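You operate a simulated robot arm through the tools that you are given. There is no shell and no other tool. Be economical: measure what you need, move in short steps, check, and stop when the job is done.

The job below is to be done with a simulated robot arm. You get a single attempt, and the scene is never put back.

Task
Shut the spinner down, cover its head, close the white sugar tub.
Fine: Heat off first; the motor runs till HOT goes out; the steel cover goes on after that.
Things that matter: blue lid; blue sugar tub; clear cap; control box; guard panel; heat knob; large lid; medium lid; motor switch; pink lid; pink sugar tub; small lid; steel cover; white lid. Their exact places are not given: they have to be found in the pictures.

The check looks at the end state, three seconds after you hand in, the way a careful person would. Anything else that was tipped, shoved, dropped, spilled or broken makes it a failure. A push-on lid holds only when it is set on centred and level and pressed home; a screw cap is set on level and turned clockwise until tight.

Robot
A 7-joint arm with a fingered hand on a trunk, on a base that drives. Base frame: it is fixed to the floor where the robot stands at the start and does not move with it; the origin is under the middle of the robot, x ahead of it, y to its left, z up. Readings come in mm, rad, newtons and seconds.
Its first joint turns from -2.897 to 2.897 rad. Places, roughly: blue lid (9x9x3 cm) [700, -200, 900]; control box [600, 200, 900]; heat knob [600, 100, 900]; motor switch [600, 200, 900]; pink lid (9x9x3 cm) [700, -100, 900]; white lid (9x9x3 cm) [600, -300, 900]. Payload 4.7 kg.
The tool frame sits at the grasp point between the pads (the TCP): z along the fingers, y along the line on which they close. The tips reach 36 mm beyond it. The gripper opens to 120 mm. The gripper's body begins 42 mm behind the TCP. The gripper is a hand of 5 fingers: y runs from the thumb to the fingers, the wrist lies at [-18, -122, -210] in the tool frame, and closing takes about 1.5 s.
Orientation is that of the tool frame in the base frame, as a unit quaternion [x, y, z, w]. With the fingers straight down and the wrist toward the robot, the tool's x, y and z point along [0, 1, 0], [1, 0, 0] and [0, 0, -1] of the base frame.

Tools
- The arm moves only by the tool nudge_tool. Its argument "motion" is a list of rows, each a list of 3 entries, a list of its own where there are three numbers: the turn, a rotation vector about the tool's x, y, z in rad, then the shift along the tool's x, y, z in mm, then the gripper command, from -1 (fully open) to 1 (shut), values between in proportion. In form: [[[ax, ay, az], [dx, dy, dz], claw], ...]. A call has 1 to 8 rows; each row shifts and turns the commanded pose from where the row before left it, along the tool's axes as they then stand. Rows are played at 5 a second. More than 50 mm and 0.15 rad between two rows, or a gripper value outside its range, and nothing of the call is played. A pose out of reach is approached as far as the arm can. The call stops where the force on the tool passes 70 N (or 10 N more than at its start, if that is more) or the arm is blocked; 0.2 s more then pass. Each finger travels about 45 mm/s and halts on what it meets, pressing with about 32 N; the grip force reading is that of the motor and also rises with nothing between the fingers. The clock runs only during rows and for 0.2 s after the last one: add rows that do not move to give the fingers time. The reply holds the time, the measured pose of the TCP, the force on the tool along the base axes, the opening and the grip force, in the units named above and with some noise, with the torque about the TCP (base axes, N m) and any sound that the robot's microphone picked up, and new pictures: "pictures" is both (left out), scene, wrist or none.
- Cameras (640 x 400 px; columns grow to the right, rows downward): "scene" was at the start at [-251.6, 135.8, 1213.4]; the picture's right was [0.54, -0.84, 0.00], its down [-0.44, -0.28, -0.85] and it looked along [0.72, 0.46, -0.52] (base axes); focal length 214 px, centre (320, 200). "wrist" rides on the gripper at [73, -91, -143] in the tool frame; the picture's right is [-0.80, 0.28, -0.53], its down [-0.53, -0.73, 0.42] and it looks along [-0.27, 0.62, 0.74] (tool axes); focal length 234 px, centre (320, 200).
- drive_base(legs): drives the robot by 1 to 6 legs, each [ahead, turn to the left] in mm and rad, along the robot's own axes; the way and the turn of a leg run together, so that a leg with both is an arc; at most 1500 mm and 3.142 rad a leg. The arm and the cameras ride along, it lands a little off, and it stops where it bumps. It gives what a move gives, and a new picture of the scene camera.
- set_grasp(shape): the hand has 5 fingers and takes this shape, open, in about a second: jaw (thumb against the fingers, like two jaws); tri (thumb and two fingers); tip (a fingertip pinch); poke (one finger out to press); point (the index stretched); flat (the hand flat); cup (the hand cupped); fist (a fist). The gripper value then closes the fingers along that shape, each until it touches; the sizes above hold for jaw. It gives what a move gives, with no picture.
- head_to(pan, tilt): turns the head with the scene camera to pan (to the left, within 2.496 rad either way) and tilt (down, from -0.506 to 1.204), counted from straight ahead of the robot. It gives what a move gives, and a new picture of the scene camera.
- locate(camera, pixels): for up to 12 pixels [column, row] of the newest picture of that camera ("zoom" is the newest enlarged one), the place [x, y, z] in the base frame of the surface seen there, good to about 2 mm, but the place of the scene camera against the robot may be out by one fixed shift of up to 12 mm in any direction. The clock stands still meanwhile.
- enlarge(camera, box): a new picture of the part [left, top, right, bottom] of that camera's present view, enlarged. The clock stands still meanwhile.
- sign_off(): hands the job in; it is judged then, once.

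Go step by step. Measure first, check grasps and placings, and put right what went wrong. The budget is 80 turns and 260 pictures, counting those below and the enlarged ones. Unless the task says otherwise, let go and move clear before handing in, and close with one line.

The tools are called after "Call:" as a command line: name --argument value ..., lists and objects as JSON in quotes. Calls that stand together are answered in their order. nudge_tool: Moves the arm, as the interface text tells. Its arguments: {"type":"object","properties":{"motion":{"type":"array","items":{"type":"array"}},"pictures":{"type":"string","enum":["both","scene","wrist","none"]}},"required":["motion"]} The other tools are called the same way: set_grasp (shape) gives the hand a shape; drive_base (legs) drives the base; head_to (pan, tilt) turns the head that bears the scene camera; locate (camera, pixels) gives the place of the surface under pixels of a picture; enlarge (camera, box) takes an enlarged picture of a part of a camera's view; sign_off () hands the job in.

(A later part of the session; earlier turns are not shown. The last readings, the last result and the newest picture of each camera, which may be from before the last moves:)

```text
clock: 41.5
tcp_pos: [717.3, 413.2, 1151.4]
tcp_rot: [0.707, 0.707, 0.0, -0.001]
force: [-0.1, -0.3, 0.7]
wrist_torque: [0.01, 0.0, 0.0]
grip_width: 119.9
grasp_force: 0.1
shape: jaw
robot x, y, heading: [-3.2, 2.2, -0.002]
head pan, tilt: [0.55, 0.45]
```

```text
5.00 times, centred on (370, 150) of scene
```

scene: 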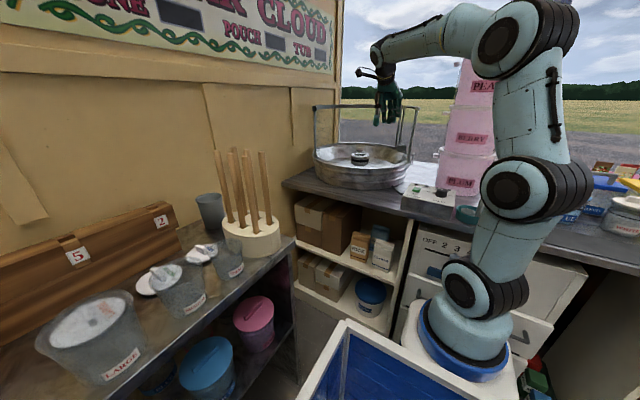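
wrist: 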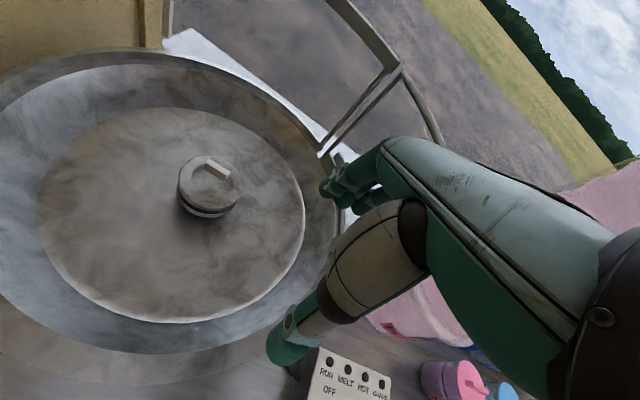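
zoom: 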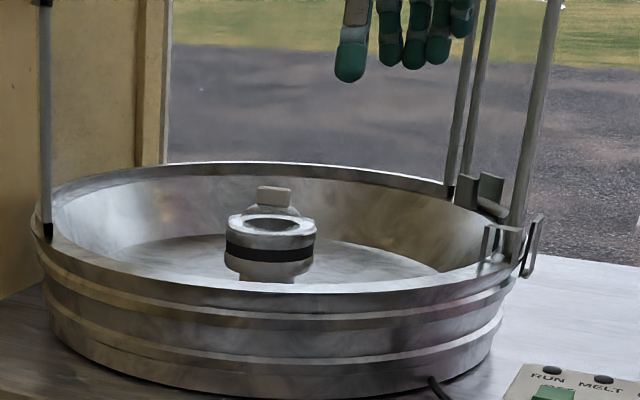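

Call:
enlarge --camera "wrist" --box '[160, 140, 260, 230]'

Call:
locate --camera "zoom" --pixels '[[350, 125], [380, 155], [315, 100], [370, 175], [300, 200], [230, 165], [440, 190], [330, 255], [330, 280], [270, 120], [345, 175], [400, 150]]'

```text
4.44 times, centred on (210, 185) of wrist
```

zoom: 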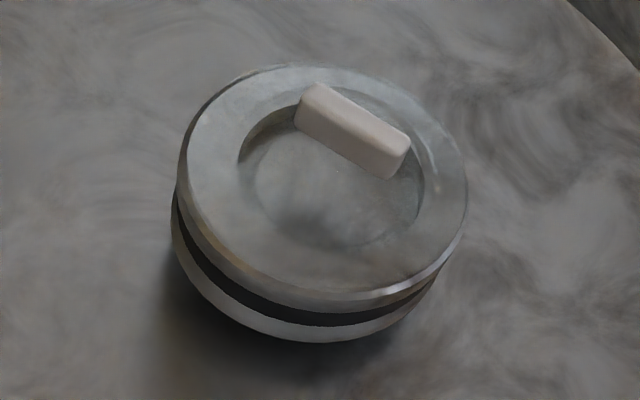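

```text
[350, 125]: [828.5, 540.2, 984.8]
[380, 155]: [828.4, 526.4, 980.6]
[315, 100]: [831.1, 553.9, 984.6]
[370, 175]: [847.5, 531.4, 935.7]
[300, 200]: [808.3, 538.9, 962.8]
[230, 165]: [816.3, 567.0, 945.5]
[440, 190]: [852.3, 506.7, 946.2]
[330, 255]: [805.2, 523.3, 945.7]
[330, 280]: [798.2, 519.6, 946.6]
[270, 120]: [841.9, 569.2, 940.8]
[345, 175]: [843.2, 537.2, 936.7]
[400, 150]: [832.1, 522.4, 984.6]
```

A locate hit at z≈963 over the head's bowl suggests a clear cap sits on the head under that block. I'll probe more points to find its extent.

Call:
locate --camera "zoom" --pixels '[[290, 200], [310, 210], [280, 180], [300, 180], [320, 200], [260, 200], [250, 75], [235, 80], [200, 110], [300, 63], [465, 180], [180, 170]]'

Call:
locate --camera "zoom" --pixels '[[340, 330], [250, 310], [420, 290], [175, 240], [470, 215], [360, 220], [400, 200], [350, 240], [290, 240], [220, 220], [420, 150], [310, 150]]'

Call:
enlarge --camera "wrist" --box '[175, 145, 245, 225]'

Call:
enlarge --camera "scene" --box '[340, 135, 380, 170]'

```text
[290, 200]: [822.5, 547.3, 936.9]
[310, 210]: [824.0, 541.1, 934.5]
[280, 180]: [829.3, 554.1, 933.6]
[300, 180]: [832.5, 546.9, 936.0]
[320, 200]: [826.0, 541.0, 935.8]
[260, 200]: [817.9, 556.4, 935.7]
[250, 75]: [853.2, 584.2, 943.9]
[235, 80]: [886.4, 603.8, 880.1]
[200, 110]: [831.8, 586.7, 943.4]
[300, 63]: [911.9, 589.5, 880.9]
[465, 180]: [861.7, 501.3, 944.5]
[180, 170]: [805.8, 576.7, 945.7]
```

```text
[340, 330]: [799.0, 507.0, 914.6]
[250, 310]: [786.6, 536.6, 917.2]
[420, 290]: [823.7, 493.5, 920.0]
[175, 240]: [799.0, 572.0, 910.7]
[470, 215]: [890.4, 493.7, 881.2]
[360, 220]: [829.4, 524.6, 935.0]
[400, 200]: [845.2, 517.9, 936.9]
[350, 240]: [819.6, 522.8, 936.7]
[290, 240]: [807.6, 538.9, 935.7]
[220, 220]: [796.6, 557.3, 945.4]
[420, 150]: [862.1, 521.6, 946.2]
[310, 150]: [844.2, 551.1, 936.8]
```

```text
5.00 times, centred on (210, 185) of wrist
```

zoom: 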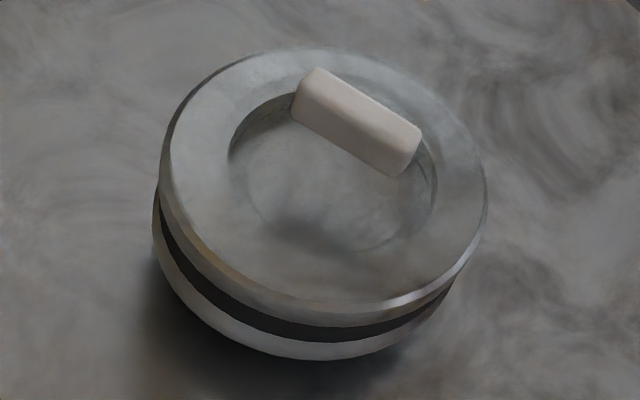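

```text
11.43 times, centred on (360, 152) of scene
```

zoom: 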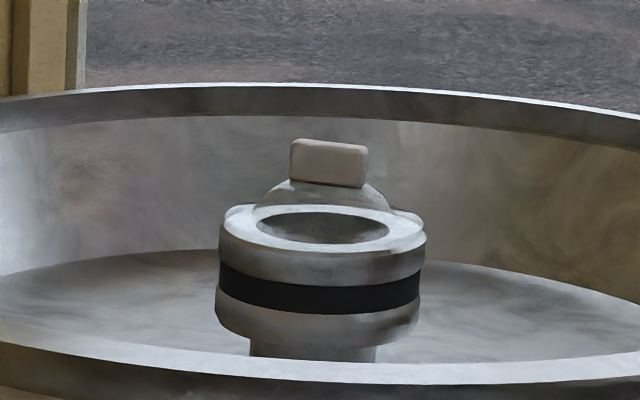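

Enlarged, the scene view shows a clear dome with the block as its handle sitting on the head. Total height is z≈986, about 106 mm above the pan floor. The steel cover is about 119 mm tall, so it should fit over it. Next I'll go back to the steel cover and check the room to drive ahead, since the head is about 990 mm away.

Call:
nudge_tool --motion '[[[0, 0, 0], [-40, -20, -20], -1], [[0, 0, 0], [-45, -15, -5], -1], [[0, 0, 0], [-48, -10, 0], -1], [[0, 0, 0], [-48, -10, 0], -1], [[0, 0, 0], [-48, -10, 0], -1], [[0, 0, 0], [-48, -10, 0], -1], [[0, 0, 0], [-48, -10, 0], -1], [[0, 0, 0], [-48, -10, 0], -1]]' --pictures "none"

Call:
nudge_tool --motion '[[[0, 0, 0], [-48, -6, 0], -0.3], [[0, 0, 0], [-48, -6, 0], -0.3], [[0, 0, 0], [-40, -6, 0], -0.3], [[0, 0, 0], [-10, 0, 0], -0.3]]' --pictures "wrist"

Call:
head_to --pan 0.15 --tilt 0.75

```text
clock: 43.4
tcp_pos: [622.3, 38.5, 1177.2]
tcp_rot: [0.708, 0.707, 0.0, 0.0]
force: [0.1, -0.7, -0.3]
wrist_torque: [0.01, 0.03, -0.02]
grip_width: 119.7
grasp_force: 0.1
shape: jaw
robot x, y, heading: [-0.2, 5.6, 0.001]
head pan, tilt: [0.55, 0.45]
```

```text
clock: 44.4
tcp_pos: [603.8, -107.6, 1177.7]
tcp_rot: [0.708, 0.707, 0.001, 0.0]
force: [0.5, -0.3, 0.4]
wrist_torque: [-0.02, 0.0, -0.02]
grip_width: 78.3
grasp_force: 0.1
shape: jaw
robot x, y, heading: [-1.8, -1.2, 0.001]
head pan, tilt: [0.55, 0.45]
```

wrist: 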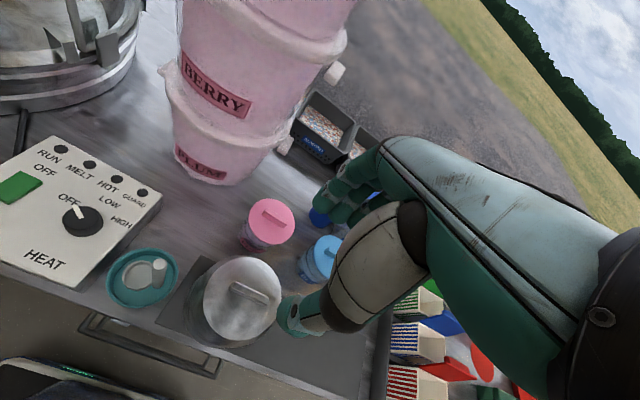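

```text
clock: 45.2
tcp_pos: [605.2, -107.9, 1178.1]
tcp_rot: [0.707, 0.707, -0.001, 0.0]
force: [0.5, 0.9, -0.6]
wrist_torque: [0.02, -0.01, 0.01]
grip_width: 78.5
grasp_force: 0.0
shape: jaw
robot x, y, heading: [-2.8, -3.7, 0.001]
head pan, tilt: [0.15, 0.75]
```

scene: 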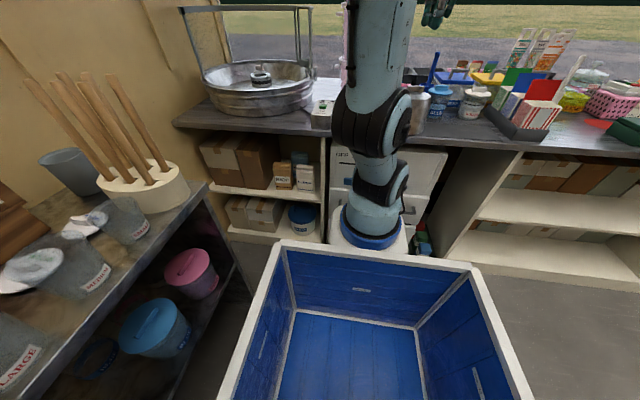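

Call:
locate --camera "scene" --pixels '[[380, 245], [350, 255], [425, 165], [425, 200], [350, 150], [230, 118], [250, 250], [470, 262], [375, 205], [345, 225], [205, 185], [240, 300]]'

Call:
enlarge --camera "wrist" --box '[180, 240, 300, 360]'

Call:
locate --camera "zoom" --pixels '[[300, 160], [270, 145], [350, 190], [320, 180], [205, 155], [380, 190], [280, 60], [260, 275], [175, 170], [270, 300], [240, 80], [360, 100]]'

```text
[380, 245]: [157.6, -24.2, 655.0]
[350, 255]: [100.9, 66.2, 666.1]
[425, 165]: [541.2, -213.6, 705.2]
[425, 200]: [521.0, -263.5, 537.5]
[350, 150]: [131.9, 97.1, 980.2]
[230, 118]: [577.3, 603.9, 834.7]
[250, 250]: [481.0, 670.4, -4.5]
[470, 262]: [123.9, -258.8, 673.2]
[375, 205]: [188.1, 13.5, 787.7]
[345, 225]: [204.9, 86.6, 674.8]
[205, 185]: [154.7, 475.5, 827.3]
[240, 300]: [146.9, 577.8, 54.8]
```

```text
3.33 times, centred on (240, 300) of wrist
```

zoom: 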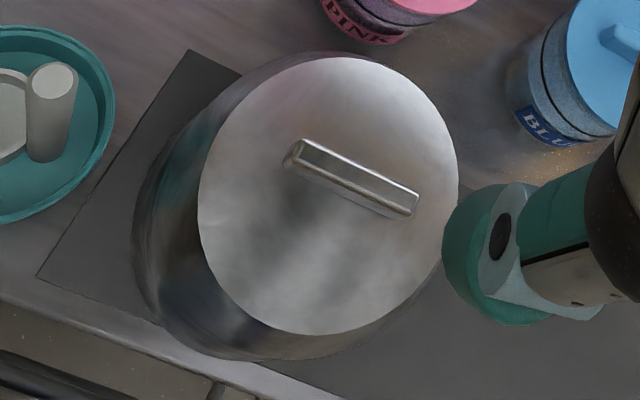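

```text
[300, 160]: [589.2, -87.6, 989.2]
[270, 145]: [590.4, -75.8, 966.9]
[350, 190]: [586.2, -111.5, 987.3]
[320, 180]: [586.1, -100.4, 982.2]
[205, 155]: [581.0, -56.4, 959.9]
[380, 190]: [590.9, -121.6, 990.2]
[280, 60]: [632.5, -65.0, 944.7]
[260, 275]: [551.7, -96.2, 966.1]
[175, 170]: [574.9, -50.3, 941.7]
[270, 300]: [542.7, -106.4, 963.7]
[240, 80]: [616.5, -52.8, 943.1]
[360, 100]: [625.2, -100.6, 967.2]
```

The steel cover's handle is centred at about (590.5,-110.5), top z 990. There's plenty of room ahead of the base (counter at x≈530, robot front at x≈210). I'll retract slightly and drive 90 mm ahead so the head is within reach.

Call:
nudge_tool --motion '[[[0, 0, 0], [0, -40, 0], -0.3], [[0, 0, 0], [0, -40, 0], -0.3]]' --pictures "none"

Call:
drive_base --legs '[[90, 0]]'

Call:
nudge_tool --motion '[[[0, 0, 0], [0, 0, 0], -0.3]]' --pictures "wrist"

Call:
enlarge --camera "wrist" --box '[160, 220, 320, 360]'

```text
clock: 45.8
tcp_pos: [523.7, -108.1, 1177.5]
tcp_rot: [0.707, 0.707, 0.0, -0.001]
force: [0.5, -0.8, -0.5]
wrist_torque: [0.01, 0.05, 0.04]
grip_width: 78.6
grasp_force: 0.1
shape: jaw
robot x, y, heading: [0.8, 0.9, 0.0]
head pan, tilt: [0.15, 0.75]
```

```text
clock: 46.9
tcp_pos: [614.5, -107.1, 1177.6]
tcp_rot: [0.707, 0.707, 0.0, 0.0]
force: [0.1, -0.4, 0.4]
wrist_torque: [-0.03, 0.05, 0.01]
grip_width: 78.1
grasp_force: 0.1
shape: jaw
robot x, y, heading: [91.6, 4.8, 0.002]
head pan, tilt: [0.15, 0.75]
```

scene: 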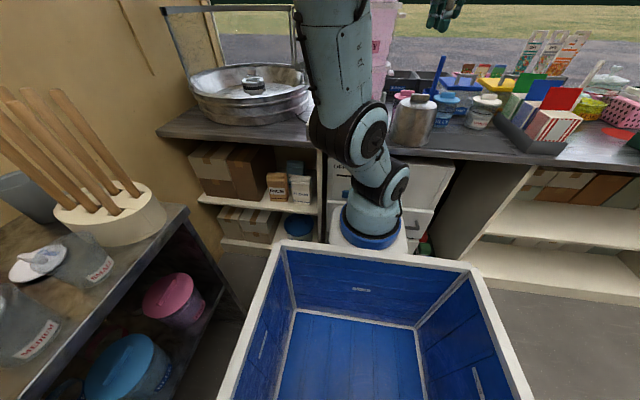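

```text
clock: 47.3
tcp_pos: [615.1, -107.2, 1177.5]
tcp_rot: [0.707, 0.708, -0.001, 0.0]
force: [0.0, 0.4, -0.1]
wrist_torque: [0.01, -0.01, -0.02]
grip_width: 78.1
grasp_force: 0.2
shape: jaw
robot x, y, heading: [92.3, -1.2, -0.002]
head pan, tilt: [0.15, 0.75]
```

wrist: 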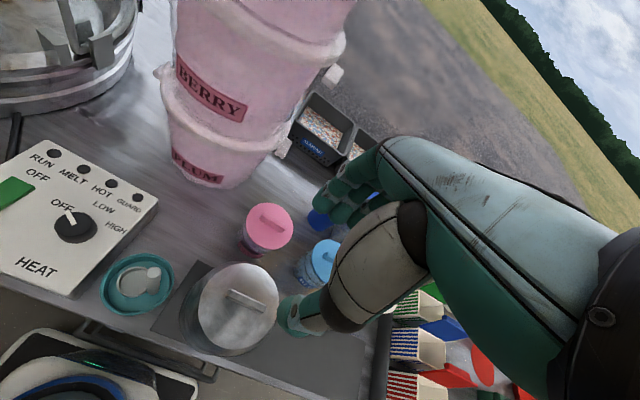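

```text
2.86 times, centred on (240, 290) of wrist
```

zoom: 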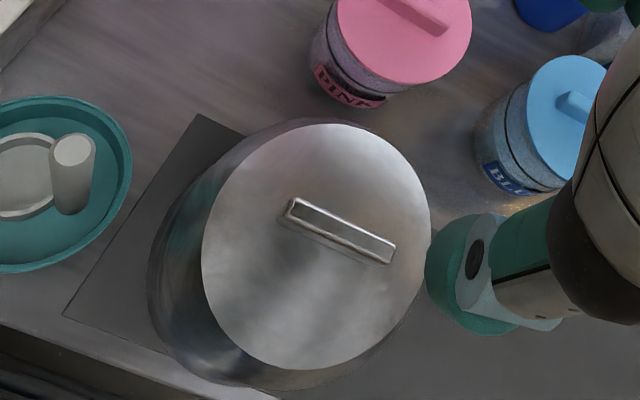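

Call:
locate --camera "zoom" --pixels '[[293, 203], [340, 232], [390, 255], [290, 225], [385, 262], [340, 242], [207, 240], [425, 240], [320, 127], [300, 365], [250, 155], [400, 320]]'

```text
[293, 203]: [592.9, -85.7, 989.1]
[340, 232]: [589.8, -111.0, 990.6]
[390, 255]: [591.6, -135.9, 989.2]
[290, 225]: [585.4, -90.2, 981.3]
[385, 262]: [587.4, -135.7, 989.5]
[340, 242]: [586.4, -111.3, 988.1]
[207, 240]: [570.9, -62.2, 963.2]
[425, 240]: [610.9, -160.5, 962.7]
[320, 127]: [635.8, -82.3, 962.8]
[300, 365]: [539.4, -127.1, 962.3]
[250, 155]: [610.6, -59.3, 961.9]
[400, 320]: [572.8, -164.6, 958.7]
```

The handle is centred at about (590.5,-110.5). I'll descend with the jaws straddling it to z≈1003.

Call:
nudge_tool --motion '[[[0, 0, 0], [-3.3, -24, 20], -0.3], [[0, 0, 0], [0, 0, 48], -0.3], [[0, 0, 0], [0, 0, 48], -0.3], [[0, 0, 0], [0, 0, 28], -0.3]]' --pictures "wrist"

Call:
enlarge --camera "wrist" --box '[200, 160, 400, 340]'

Call:
enlarge --camera "scene" --box '[360, 60, 480, 160]'

```text
clock: 48.3
tcp_pos: [591.2, -110.0, 1033.6]
tcp_rot: [0.707, 0.707, -0.001, -0.001]
force: [0.8, -0.1, -0.4]
wrist_torque: [0.01, -0.03, 0.03]
grip_width: 78.1
grasp_force: 0.0
shape: jaw
robot x, y, heading: [88.4, 0.1, -0.003]
head pan, tilt: [0.15, 0.75]
```

wrist: 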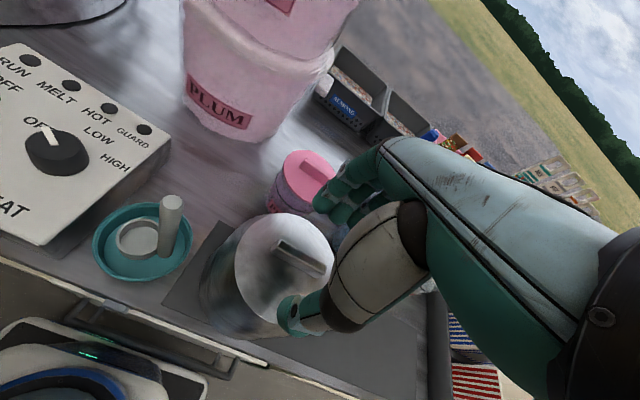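

```text
2.22 times, centred on (300, 250) of wrist
```

zoom: 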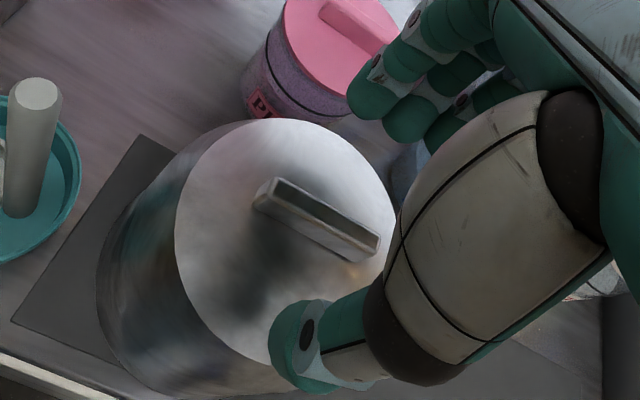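

```text
4.00 times, centred on (420, 110) of scene
```

zoom: 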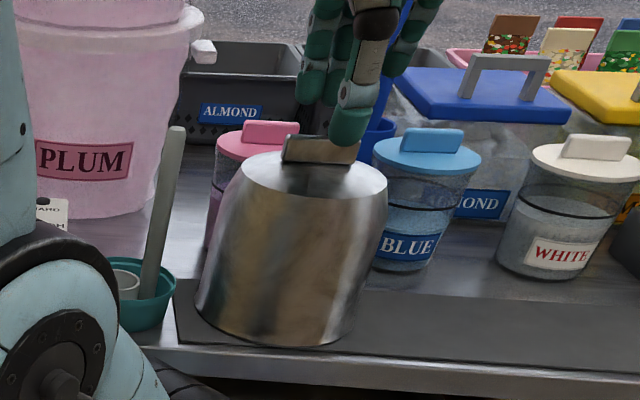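

The jaws straddle the bar. I'll go down to z≈1003 and grip.

Call:
nudge_tool --motion '[[[0, 0, 0], [0, 0, 18], -0.3], [[0, 0, 0], [0, 0, 13], -0.3], [[0, 0, 0], [0, 0, 0], 0.4], [[0, 0, 0], [0, 0, 0], 0.9], [[0, 0, 0], [0, 0, 0], 0.9], [[0, 0, 0], [0, 0, 0], 0.9], [[0, 0, 0], [0, 0, 0], 0.9], [[0, 0, 0], [0, 0, 0], 0.9]]' --pictures "wrist"

Call:
nudge_tool --motion '[[[0, 0, 0], [0, 0, -10], 0.9], [[0, 0, 0], [0, 0, -15], 0.9], [[0, 0, 0], [0, 0, 0], 0.9]]'

Call:
enlarge --camera "scene" --box '[360, 60, 480, 160]'

```text
clock: 50.1
tcp_pos: [590.8, -109.4, 1004.9]
tcp_rot: [0.707, 0.707, 0.0, 0.002]
force: [-2.7, -0.5, 41.9]
wrist_torque: [0.27, -0.49, -0.12]
grip_width: 27.0
grasp_force: 32.1
shape: jaw
robot x, y, heading: [91.6, -0.3, -0.004]
head pan, tilt: [0.15, 0.75]
```

wrist: 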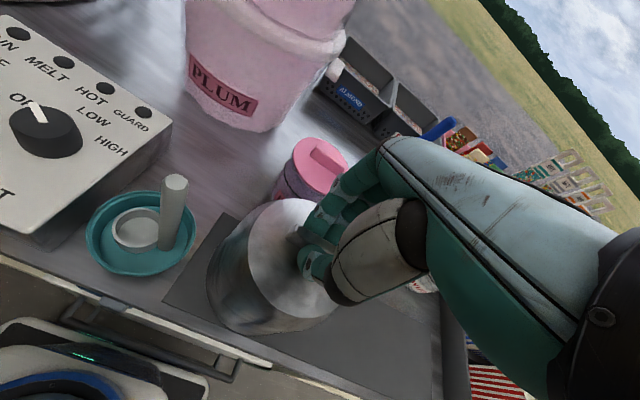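

```text
clock: 50.9
tcp_pos: [590.5, -110.1, 1026.4]
tcp_rot: [0.707, 0.707, -0.001, -0.001]
force: [-0.1, 0.1, -2.4]
wrist_torque: [0.04, -0.01, -0.01]
grip_width: 23.3
grasp_force: 32.2
shape: jaw
robot x, y, heading: [91.1, 3.1, 0.002]
head pan, tilt: [0.15, 0.75]
```

scene: 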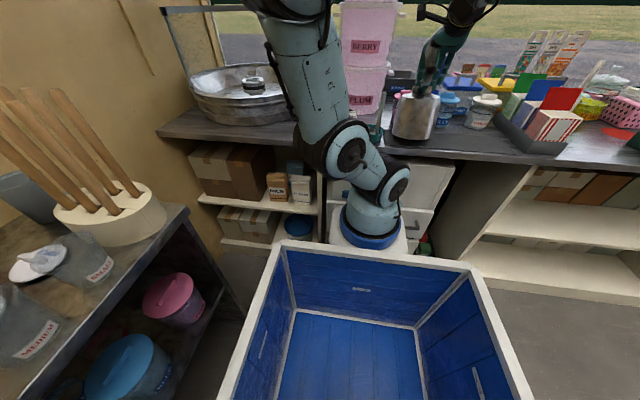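
wrist: 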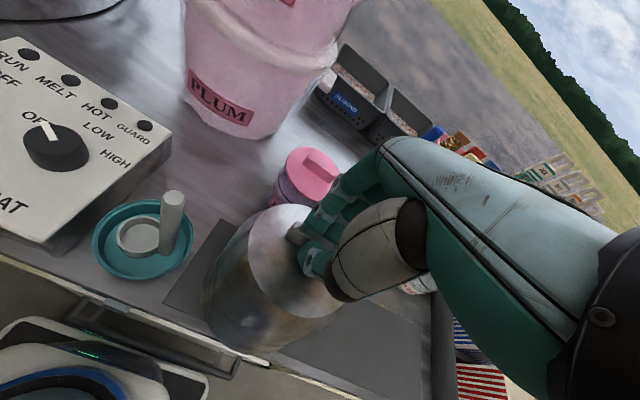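

```text
4.00 times, centred on (420, 110) of scene
```

zoom: 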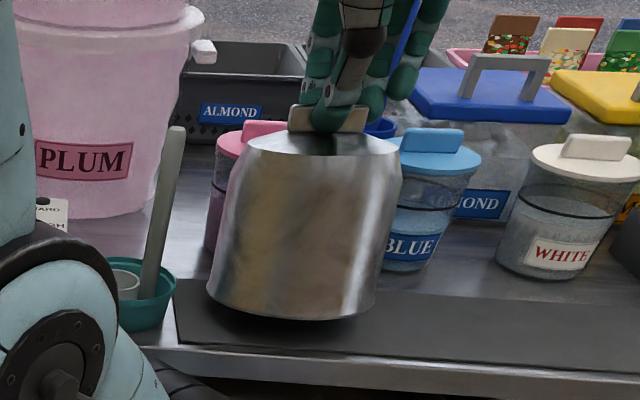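

The cover is lifted level (about 2.4 N). I'll raise it well above everything and check the stack's location for the transfer path.

Call:
nudge_tool --motion '[[[0, 0, 0], [0, 0, -30], 0.9], [[0, 0, 0], [0, 0, -45], 0.9], [[0, 0, 0], [0, -10, -45], 0.9], [[0, 0, 0], [0, -10, -45], 0.9], [[0, 0, 0], [0, -10, -35], 0.9], [[0, 0, 0], [0, 0, 0], 0.9]]'

Call:
locate --camera "wrist" --pixels '[[220, 100], [250, 60], [200, 150], [280, 90], [150, 60], [225, 300]]'

Call:
enlarge --camera "wrist" --box '[180, 140, 420, 360]'

```text
clock: 52.3
tcp_pos: [560.3, -110.6, 1228.0]
tcp_rot: [0.707, 0.707, 0.0, 0.0]
force: [0.1, 0.2, -2.2]
wrist_torque: [0.0, -0.02, -0.02]
grip_width: 23.4
grasp_force: 31.9
shape: jaw
robot x, y, heading: [92.3, -0.4, -0.001]
head pan, tilt: [0.15, 0.75]
```

scene: 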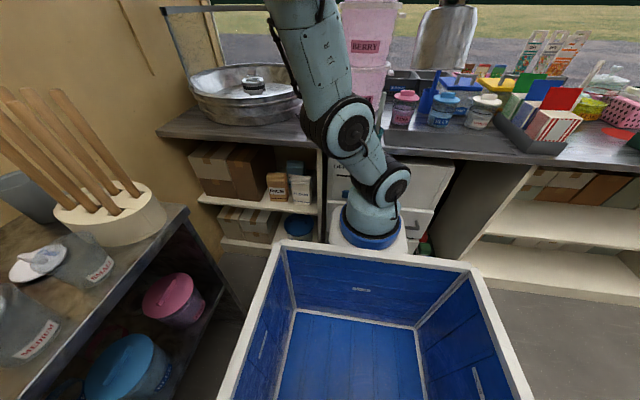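
wrist: 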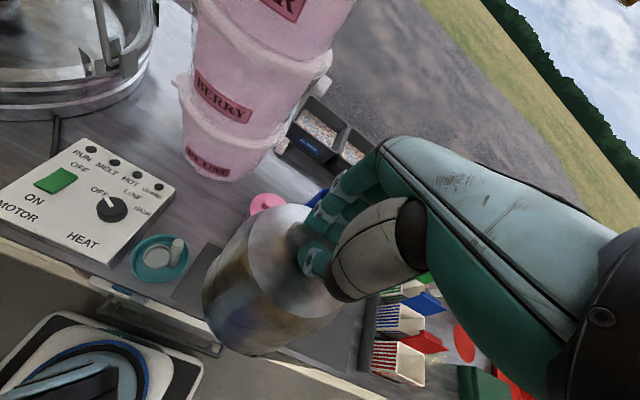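

```text
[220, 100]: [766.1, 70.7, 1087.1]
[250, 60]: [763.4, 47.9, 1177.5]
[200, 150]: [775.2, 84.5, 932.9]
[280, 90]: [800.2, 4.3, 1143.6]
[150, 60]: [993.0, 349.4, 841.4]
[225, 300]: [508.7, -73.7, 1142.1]
```

```text
1.82 times, centred on (300, 250) of wrist
```

zoom: 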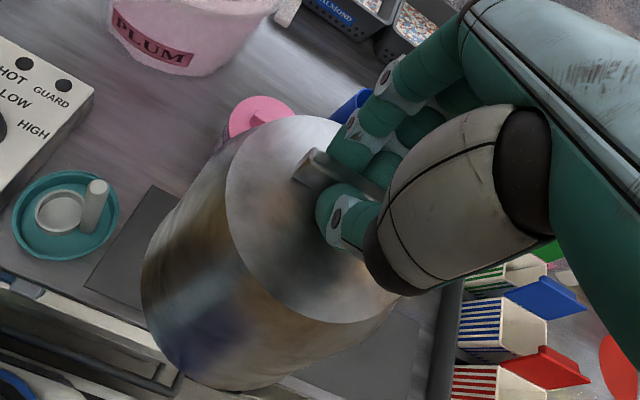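

The stack's front is at x≈763, so carrying at x≈590 is clear. I'll move left.

Call:
nudge_tool --motion '[[[0, 0, 0], [45, 10, 0], 0.9], [[0, 0, 0], [45, 10, 0], 0.9], [[0, 0, 0], [45, 10, 0], 0.9], [[0, 0, 0], [48, 0, 0], 0.9], [[0, 0, 0], [48, 0, 0], 0.9], [[0, 0, 0], [48, 0, 0], 0.9], [[0, 0, 0], [48, 0, 0], 0.9], [[0, 0, 0], [48, 0, 0], 0.9]]' --pictures "none"

Call:
nudge_tool --motion '[[[0, 0, 0], [45, 15, 0], 0.9], [[0, 0, 0], [35, 33, 0], 0.9], [[0, 0, 0], [35, 33, 0], 0.9], [[0, 0, 0], [35, 33, 0], 0.9], [[0, 0, 0], [35, 33, 0], 0.9]]'

Call:
head_to --pan 0.6 --tilt 0.5

```text
clock: 54.1
tcp_pos: [590.7, 264.8, 1226.5]
tcp_rot: [0.708, 0.706, 0.0, 0.0]
force: [-2.7, 1.5, -1.4]
wrist_torque: [-0.04, -0.09, -0.02]
grip_width: 23.4
grasp_force: 32.1
shape: jaw
robot x, y, heading: [91.4, 0.7, 0.002]
head pan, tilt: [0.15, 0.75]
```

```text
clock: 55.3
tcp_pos: [737.3, 448.7, 1229.7]
tcp_rot: [0.707, 0.707, 0.001, 0.0]
force: [-0.9, -0.4, -0.3]
wrist_torque: [0.04, 0.0, 0.01]
grip_width: 23.4
grasp_force: 31.8
shape: jaw
robot x, y, heading: [88.1, 3.9, -0.001]
head pan, tilt: [0.15, 0.75]
```

scene: 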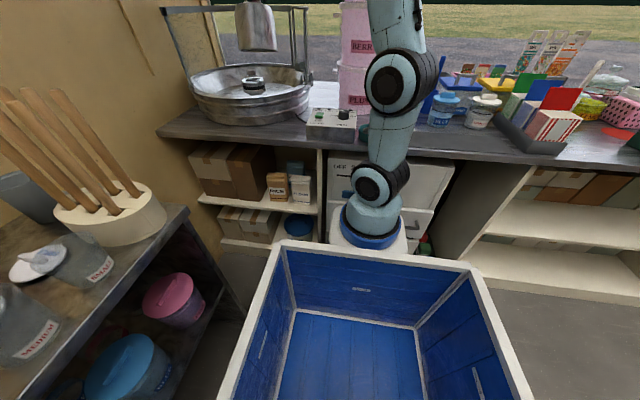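
wrist: 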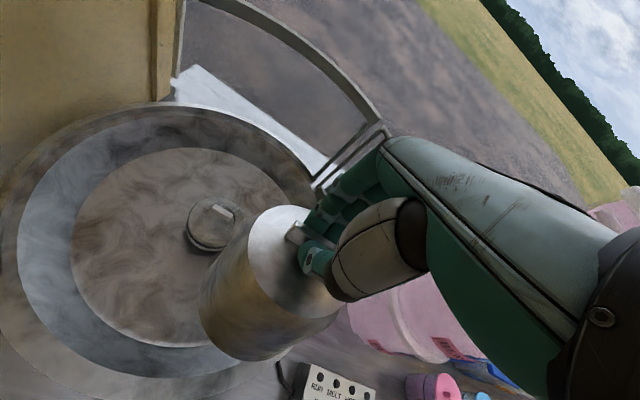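

```text
clock: 56.2
tcp_pos: [738.1, 449.1, 1228.2]
tcp_rot: [0.707, 0.707, 0.0, 0.0]
force: [0.8, -0.3, -2.1]
wrist_torque: [0.01, -0.05, 0.01]
grip_width: 23.4
grasp_force: 31.9
shape: jaw
robot x, y, heading: [89.6, -3.2, 0.002]
head pan, tilt: [0.6, 0.499]
```

scene: 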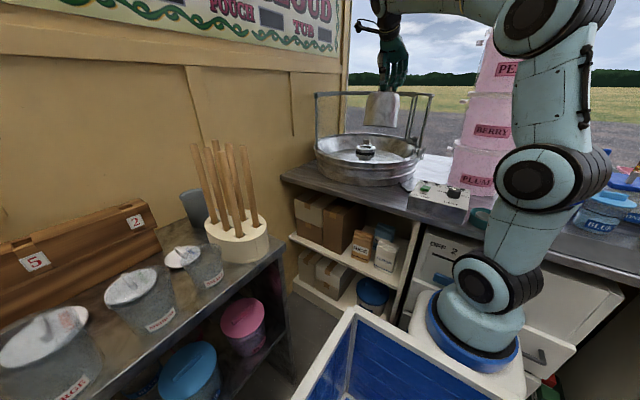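

The cover is near the pan. I'll re-measure the head and the held cover's edges from here.

Call:
enlarge --camera "wrist" --box '[170, 170, 290, 290]'

Call:
locate --camera "zoom" --pixels '[[235, 150], [200, 130], [270, 165], [245, 105], [165, 190], [160, 205], [185, 225], [225, 245], [205, 110], [270, 125], [200, 215], [250, 160]]'

Call:
enlarge --camera "scene" --box '[310, 70, 440, 190]'

Call:
locate --camera "zoom" --pixels '[[330, 105], [330, 170], [275, 165], [385, 165], [290, 230], [340, 205], [345, 225], [330, 95], [280, 255], [260, 250], [310, 250], [300, 100]]'

```text
3.33 times, centred on (230, 230) of wrist
```

zoom: 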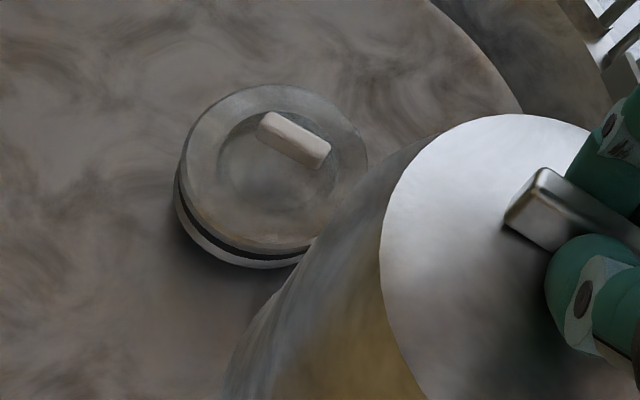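

```text
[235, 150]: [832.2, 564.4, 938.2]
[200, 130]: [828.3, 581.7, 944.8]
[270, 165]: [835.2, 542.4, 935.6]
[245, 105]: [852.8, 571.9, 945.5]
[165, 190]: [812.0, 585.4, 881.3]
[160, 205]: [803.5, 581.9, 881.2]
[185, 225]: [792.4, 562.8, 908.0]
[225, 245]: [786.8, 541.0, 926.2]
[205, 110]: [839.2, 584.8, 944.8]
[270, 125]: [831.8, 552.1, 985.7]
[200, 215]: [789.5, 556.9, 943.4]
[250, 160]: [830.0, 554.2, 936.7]
```

```text
3.33 times, centred on (375, 130) of scene
```

zoom: 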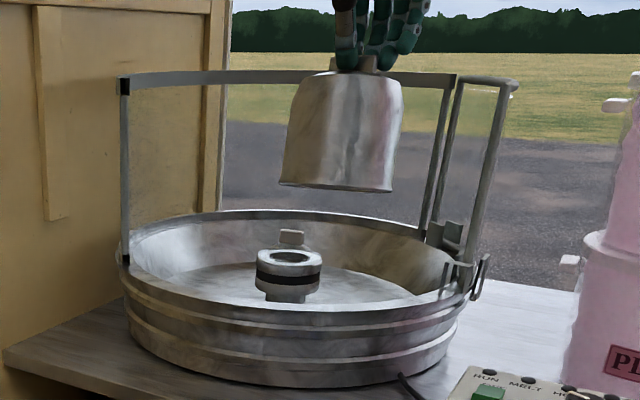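

```text
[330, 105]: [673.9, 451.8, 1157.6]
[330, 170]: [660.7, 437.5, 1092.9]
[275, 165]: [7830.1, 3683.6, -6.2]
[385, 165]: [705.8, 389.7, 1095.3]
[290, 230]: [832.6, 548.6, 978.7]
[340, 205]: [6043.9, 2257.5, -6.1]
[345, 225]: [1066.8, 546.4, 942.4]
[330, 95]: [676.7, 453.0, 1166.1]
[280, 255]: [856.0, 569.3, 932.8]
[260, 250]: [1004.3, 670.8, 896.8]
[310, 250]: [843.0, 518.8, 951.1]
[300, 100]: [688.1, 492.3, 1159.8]
```

The head centre is about (830,541), with 10 mm or more of clearance all round inside the cover. I'll move directly over it, staying high.

Call:
nudge_tool --motion '[[[0, 0, 0], [31, 31, 0], 0.9], [[0, 0, 0], [31, 31, 0], 0.9], [[0, 0, 0], [30, 30.5, 0], 0.9], [[0, 0, 0], [0, 0, 0], 0.9]]'

Call:
enlarge --camera "scene" --box '[310, 70, 440, 190]'

```text
clock: 57.2
tcp_pos: [831.0, 542.1, 1228.1]
tcp_rot: [0.707, 0.707, -0.002, 0.001]
force: [0.8, 0.1, -2.6]
wrist_torque: [-0.04, 0.01, 0.02]
grip_width: 23.5
grasp_force: 31.7
shape: jaw
robot x, y, heading: [90.3, 1.5, 0.002]
head pan, tilt: [0.6, 0.499]
```

scene: 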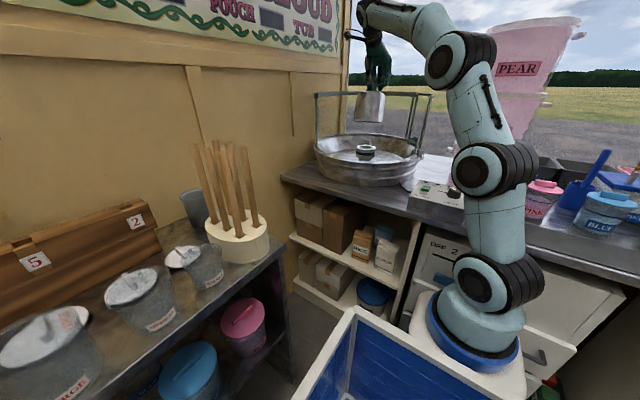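
wrist: 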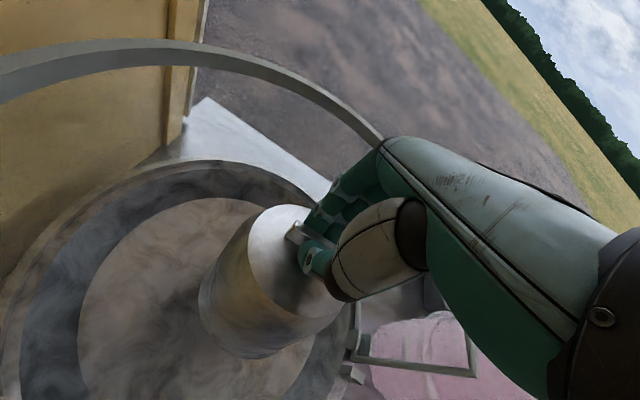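

```text
3.33 times, centred on (375, 130) of scene
```

zoom: 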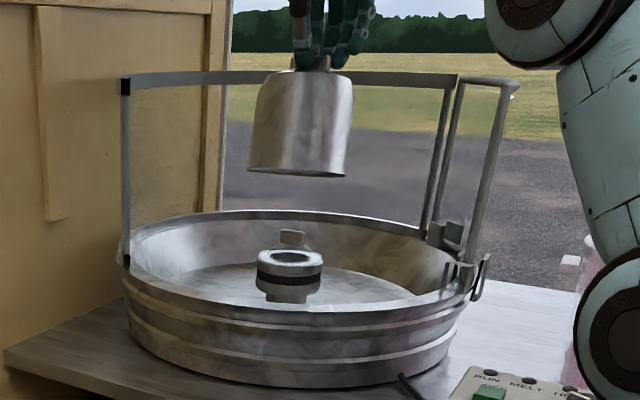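

The cover is over the head and perspective-consistent. I'll lower to just above the cap's handle and check.

Call:
nudge_tool --motion '[[[0, 0, 0], [-0.5, -0.5, 35], 0.9], [[0, 0, 0], [-0.5, -0.5, 33], 0.9], [[0, 0, 0], [0, 0, 0], 0.9]]'

Call:
enlarge --camera "scene" --box '[330, 90, 410, 170]'

Call:
enlarge --camera "wrist" --box '[170, 170, 370, 390]'

```text
clock: 58.0
tcp_pos: [830.4, 539.7, 1158.1]
tcp_rot: [0.707, 0.707, 0.0, 0.0]
force: [-0.6, 0.1, -2.0]
wrist_torque: [0.01, -0.05, -0.03]
grip_width: 23.4
grasp_force: 31.5
shape: jaw
robot x, y, heading: [91.7, -0.5, 0.002]
head pan, tilt: [0.6, 0.499]
```

scene: 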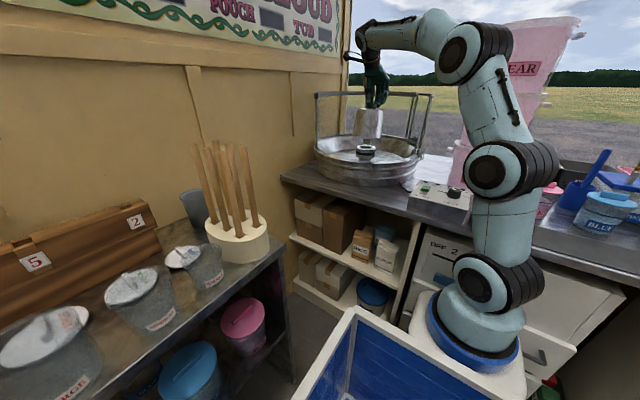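
wrist: 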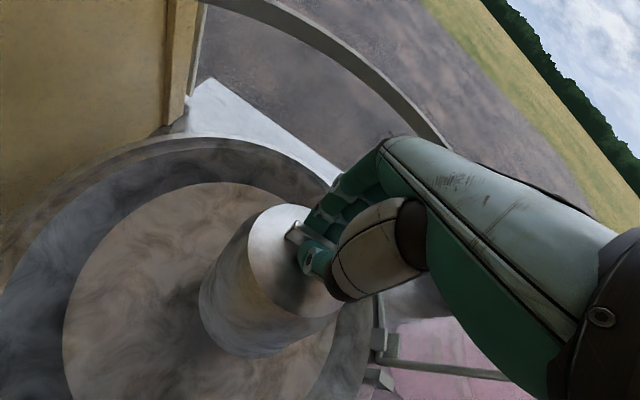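

```text
5.00 times, centred on (370, 130) of scene
```

zoom: 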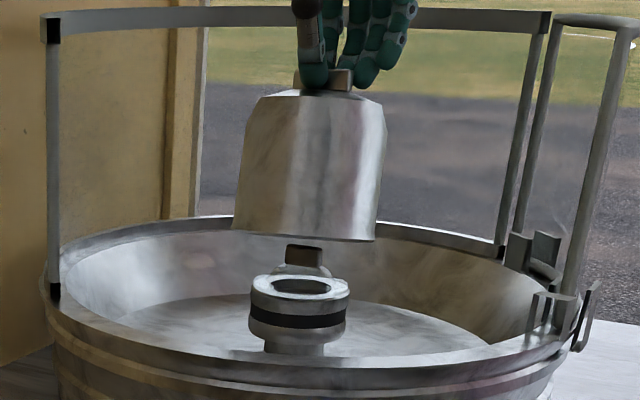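

```text
1.82 times, centred on (270, 280) of wrist
```

zoom: 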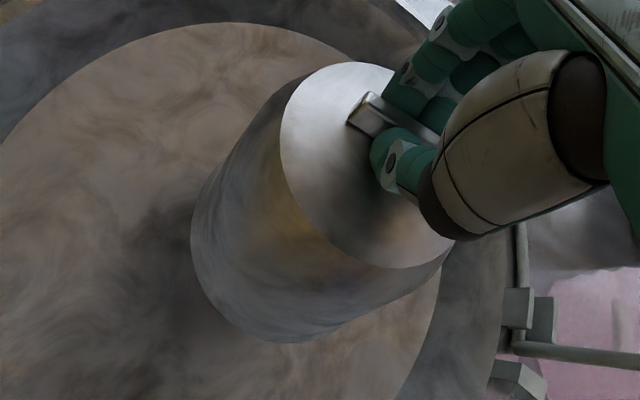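

The cover is centred over the head. I'll lower slowly, watching the force.

Call:
nudge_tool --motion '[[[0, 0, 0], [0, 0.5, 12], 0.9], [[0, 0, 0], [0, 0.5, 12], 0.9], [[0, 0, 0], [0, 0, 12], 0.9], [[0, 0, 0], [0, 0, 12], 0.9], [[0, 0, 0], [0, 0, 12], 0.9], [[0, 0, 0], [0, 0, 0], 0.9]]'

Call:
enlarge --camera "scene" --box '[330, 90, 410, 170]'

```text
clock: 59.4
tcp_pos: [830.2, 541.0, 1099.7]
tcp_rot: [0.707, 0.707, 0.0, 0.0]
force: [1.3, 0.2, -3.2]
wrist_torque: [0.04, -0.1, 0.02]
grip_width: 23.1
grasp_force: 31.8
shape: jaw
robot x, y, heading: [88.4, -0.9, 0.002]
head pan, tilt: [0.6, 0.499]
```

scene: 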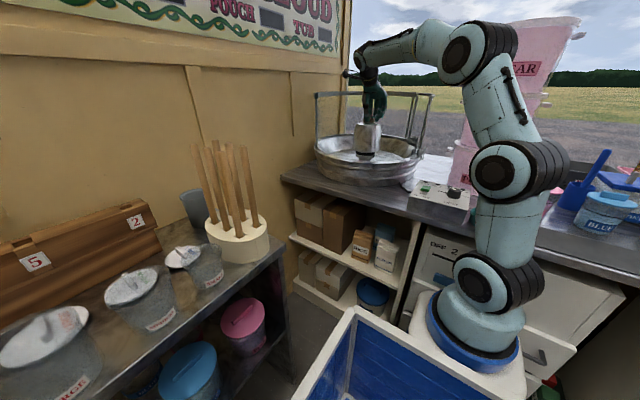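
wrist: 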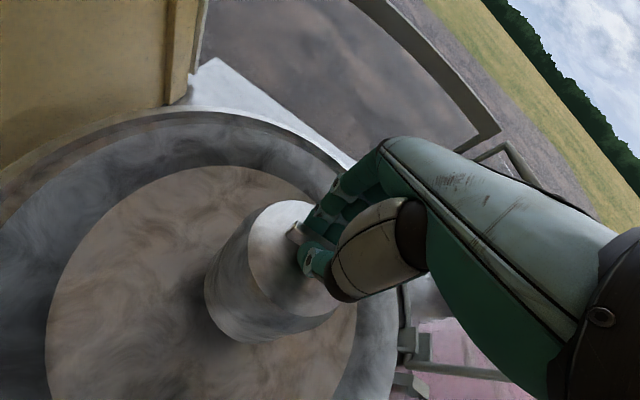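

```text
5.00 times, centred on (370, 130) of scene
```

zoom: 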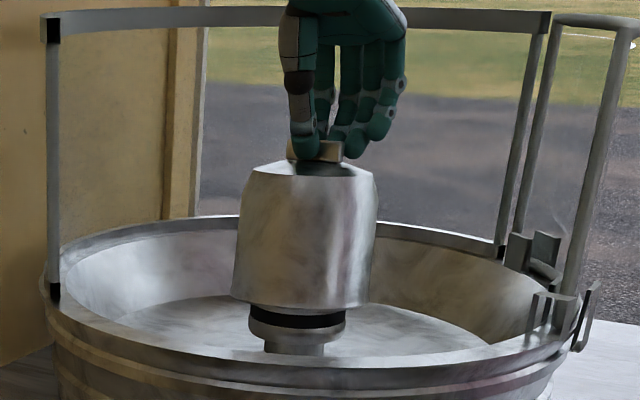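

No contact so far and the cover is sleeving over the head evenly. I'll continue down gently.

Call:
nudge_tool --motion '[[[0, 0, 0], [0, 0, 10], 0.9], [[0, 0, 0], [0, 0, 10], 0.9], [[0, 0, 0], [0, 0, 10], 0.9], [[0, 0, 0], [0, 0, 10], 0.9], [[0, 0, 0], [0, 0, 6], 0.9], [[0, 0, 0], [0, 0, 0], 0.9]]'

Call:
enlarge --camera "scene" --box '[330, 90, 410, 170]'

```text
clock: 60.8
tcp_pos: [830.6, 541.3, 1052.9]
tcp_rot: [0.707, 0.707, 0.0, 0.001]
force: [1.5, 0.0, -2.7]
wrist_torque: [0.04, -0.04, -0.01]
grip_width: 23.3
grasp_force: 31.7
shape: jaw
robot x, y, heading: [92.7, 0.5, -0.002]
head pan, tilt: [0.6, 0.499]
```

scene: 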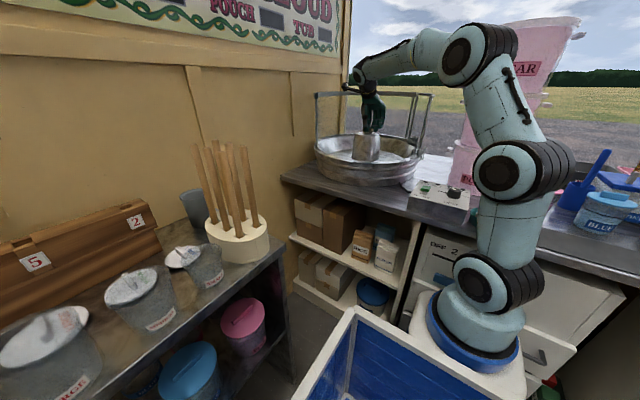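
wrist: 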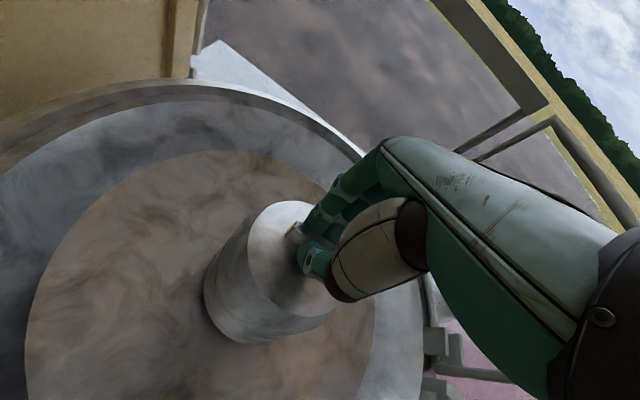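

```text
5.00 times, centred on (370, 130) of scene
```

zoom: 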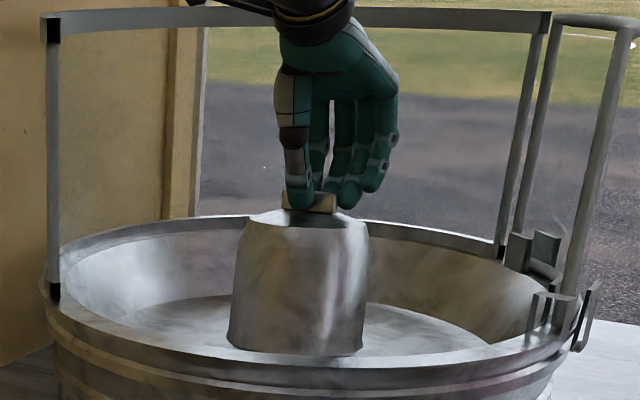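

Still free at TCP 1053. I'll take 3 mm steps until it rests.

Call:
nudge_tool --motion '[[[0, 0, 0], [0, 0, 3], 0.9], [[0, 0, 0], [0, 0, 3], 0.9], [[0, 0, 0], [0, 0, 3], 0.9], [[0, 0, 0], [0, 0, 2], 0.9], [[0, 0, 0], [0, 0, 0], 0.9]]' --pictures "none"

```text
clock: 62.0
tcp_pos: [829.7, 539.8, 1044.5]
tcp_rot: [0.707, 0.707, 0.001, -0.001]
force: [-3.9, -1.5, 11.7]
wrist_torque: [0.03, -0.12, -0.03]
grip_width: 23.8
grasp_force: 31.8
shape: jaw
robot x, y, heading: [89.2, 1.1, -0.005]
head pan, tilt: [0.6, 0.499]
```

Contact at TCP 1044.5 (12 N). I'll check the top plate height and level against the expected ~999 if it rests on the pan floor.

Call:
nudge_tool --motion '[[[0, 0, 0], [0, 0, 0], 0.9]]' --pictures "both"

Call:
enlarge --camera "wrist" --box '[180, 180, 360, 360]'

Call:
locate --camera "wrist" --pixels '[[265, 215], [255, 250], [265, 285], [290, 310], [275, 235], [320, 305], [215, 325], [250, 345], [195, 290], [280, 205], [205, 305], [190, 325]]'

Call:
enlarge --camera "scene" --box '[340, 110, 400, 170]'

```text
clock: 62.4
tcp_pos: [830.3, 540.1, 1044.3]
tcp_rot: [0.707, 0.707, 0.002, 0.0]
force: [-6.2, -2.1, 15.4]
wrist_torque: [0.02, -0.13, -0.04]
grip_width: 23.6
grasp_force: 32.1
shape: jaw
robot x, y, heading: [91.8, 0.1, 0.002]
head pan, tilt: [0.6, 0.499]
```

scene: 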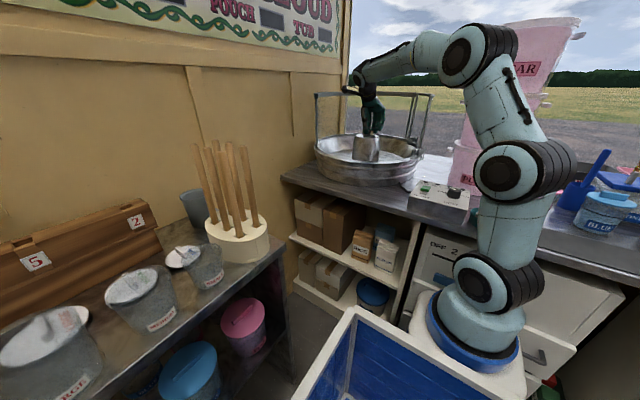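
wrist: 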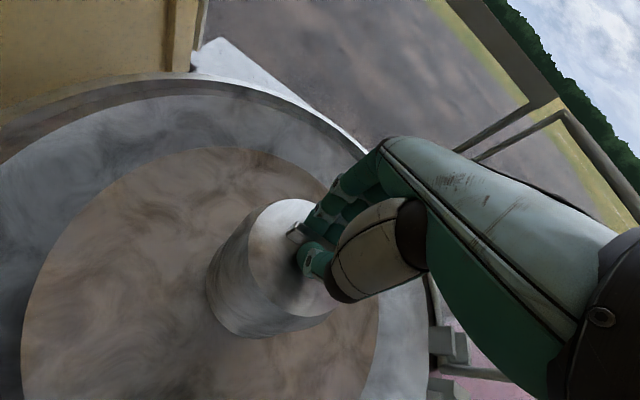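

```text
2.22 times, centred on (270, 270) of wrist
```

zoom: 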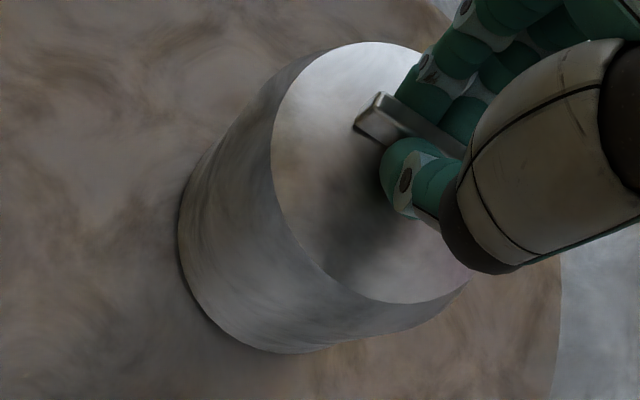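

```text
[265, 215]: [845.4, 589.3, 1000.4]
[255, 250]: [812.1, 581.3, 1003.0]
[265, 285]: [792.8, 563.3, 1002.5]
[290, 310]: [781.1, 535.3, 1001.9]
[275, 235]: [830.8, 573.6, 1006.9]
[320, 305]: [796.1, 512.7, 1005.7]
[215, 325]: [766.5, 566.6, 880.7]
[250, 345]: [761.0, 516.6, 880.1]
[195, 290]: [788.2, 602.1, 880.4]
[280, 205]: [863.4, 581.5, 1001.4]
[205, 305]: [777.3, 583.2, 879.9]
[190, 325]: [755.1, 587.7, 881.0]
```

```text
6.67 times, centred on (370, 140) of scene
```

zoom: 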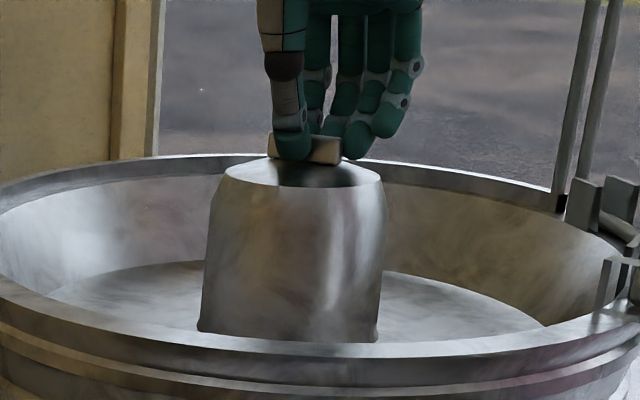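

The top reads about 38.6 mm higher than on the mat versus 36.4 expected, so it's on or nearly on the floor. I'll press a few mm to see whether it settles further.

Call:
nudge_tool --motion '[[[0, 0, 0], [0, 0, 2], 0.9], [[0, 0, 0], [0, 0, 2], 0.9], [[0, 0, 0], [0, 0, 0], 0.9]]' --pictures "wrist"

Call:
locate --camera "wrist" --pixels '[[265, 215], [255, 250], [265, 285], [290, 310], [275, 235], [320, 305], [280, 205], [252, 240], [254, 265], [275, 298], [310, 312], [265, 250]]'

```text
clock: 63.2
tcp_pos: [828.9, 539.1, 1041.8]
tcp_rot: [0.707, 0.707, 0.003, 0.0]
force: [-3.8, -2.2, 31.4]
wrist_torque: [0.2, -0.45, -0.05]
grip_width: 25.2
grasp_force: 32.1
shape: jaw
robot x, y, heading: [94.2, -1.1, -0.002]
head pan, tilt: [0.6, 0.499]
```

wrist: 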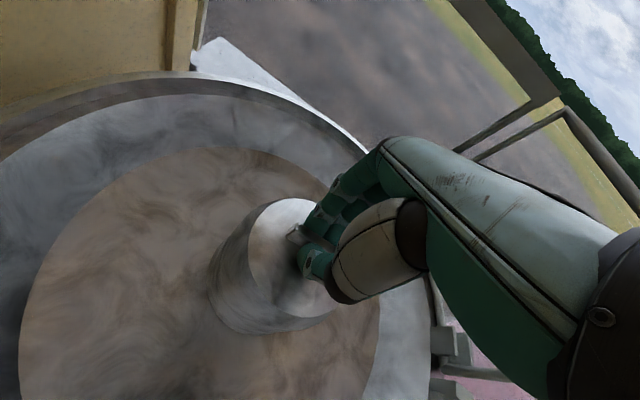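

```text
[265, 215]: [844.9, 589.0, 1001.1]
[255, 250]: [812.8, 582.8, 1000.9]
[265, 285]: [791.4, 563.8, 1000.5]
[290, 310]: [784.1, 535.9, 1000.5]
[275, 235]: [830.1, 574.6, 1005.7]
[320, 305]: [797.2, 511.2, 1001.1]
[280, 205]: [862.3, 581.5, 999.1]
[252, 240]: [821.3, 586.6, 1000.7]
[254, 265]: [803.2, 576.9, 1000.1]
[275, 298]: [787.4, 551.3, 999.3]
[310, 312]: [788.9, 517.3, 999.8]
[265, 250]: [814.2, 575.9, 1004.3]
```

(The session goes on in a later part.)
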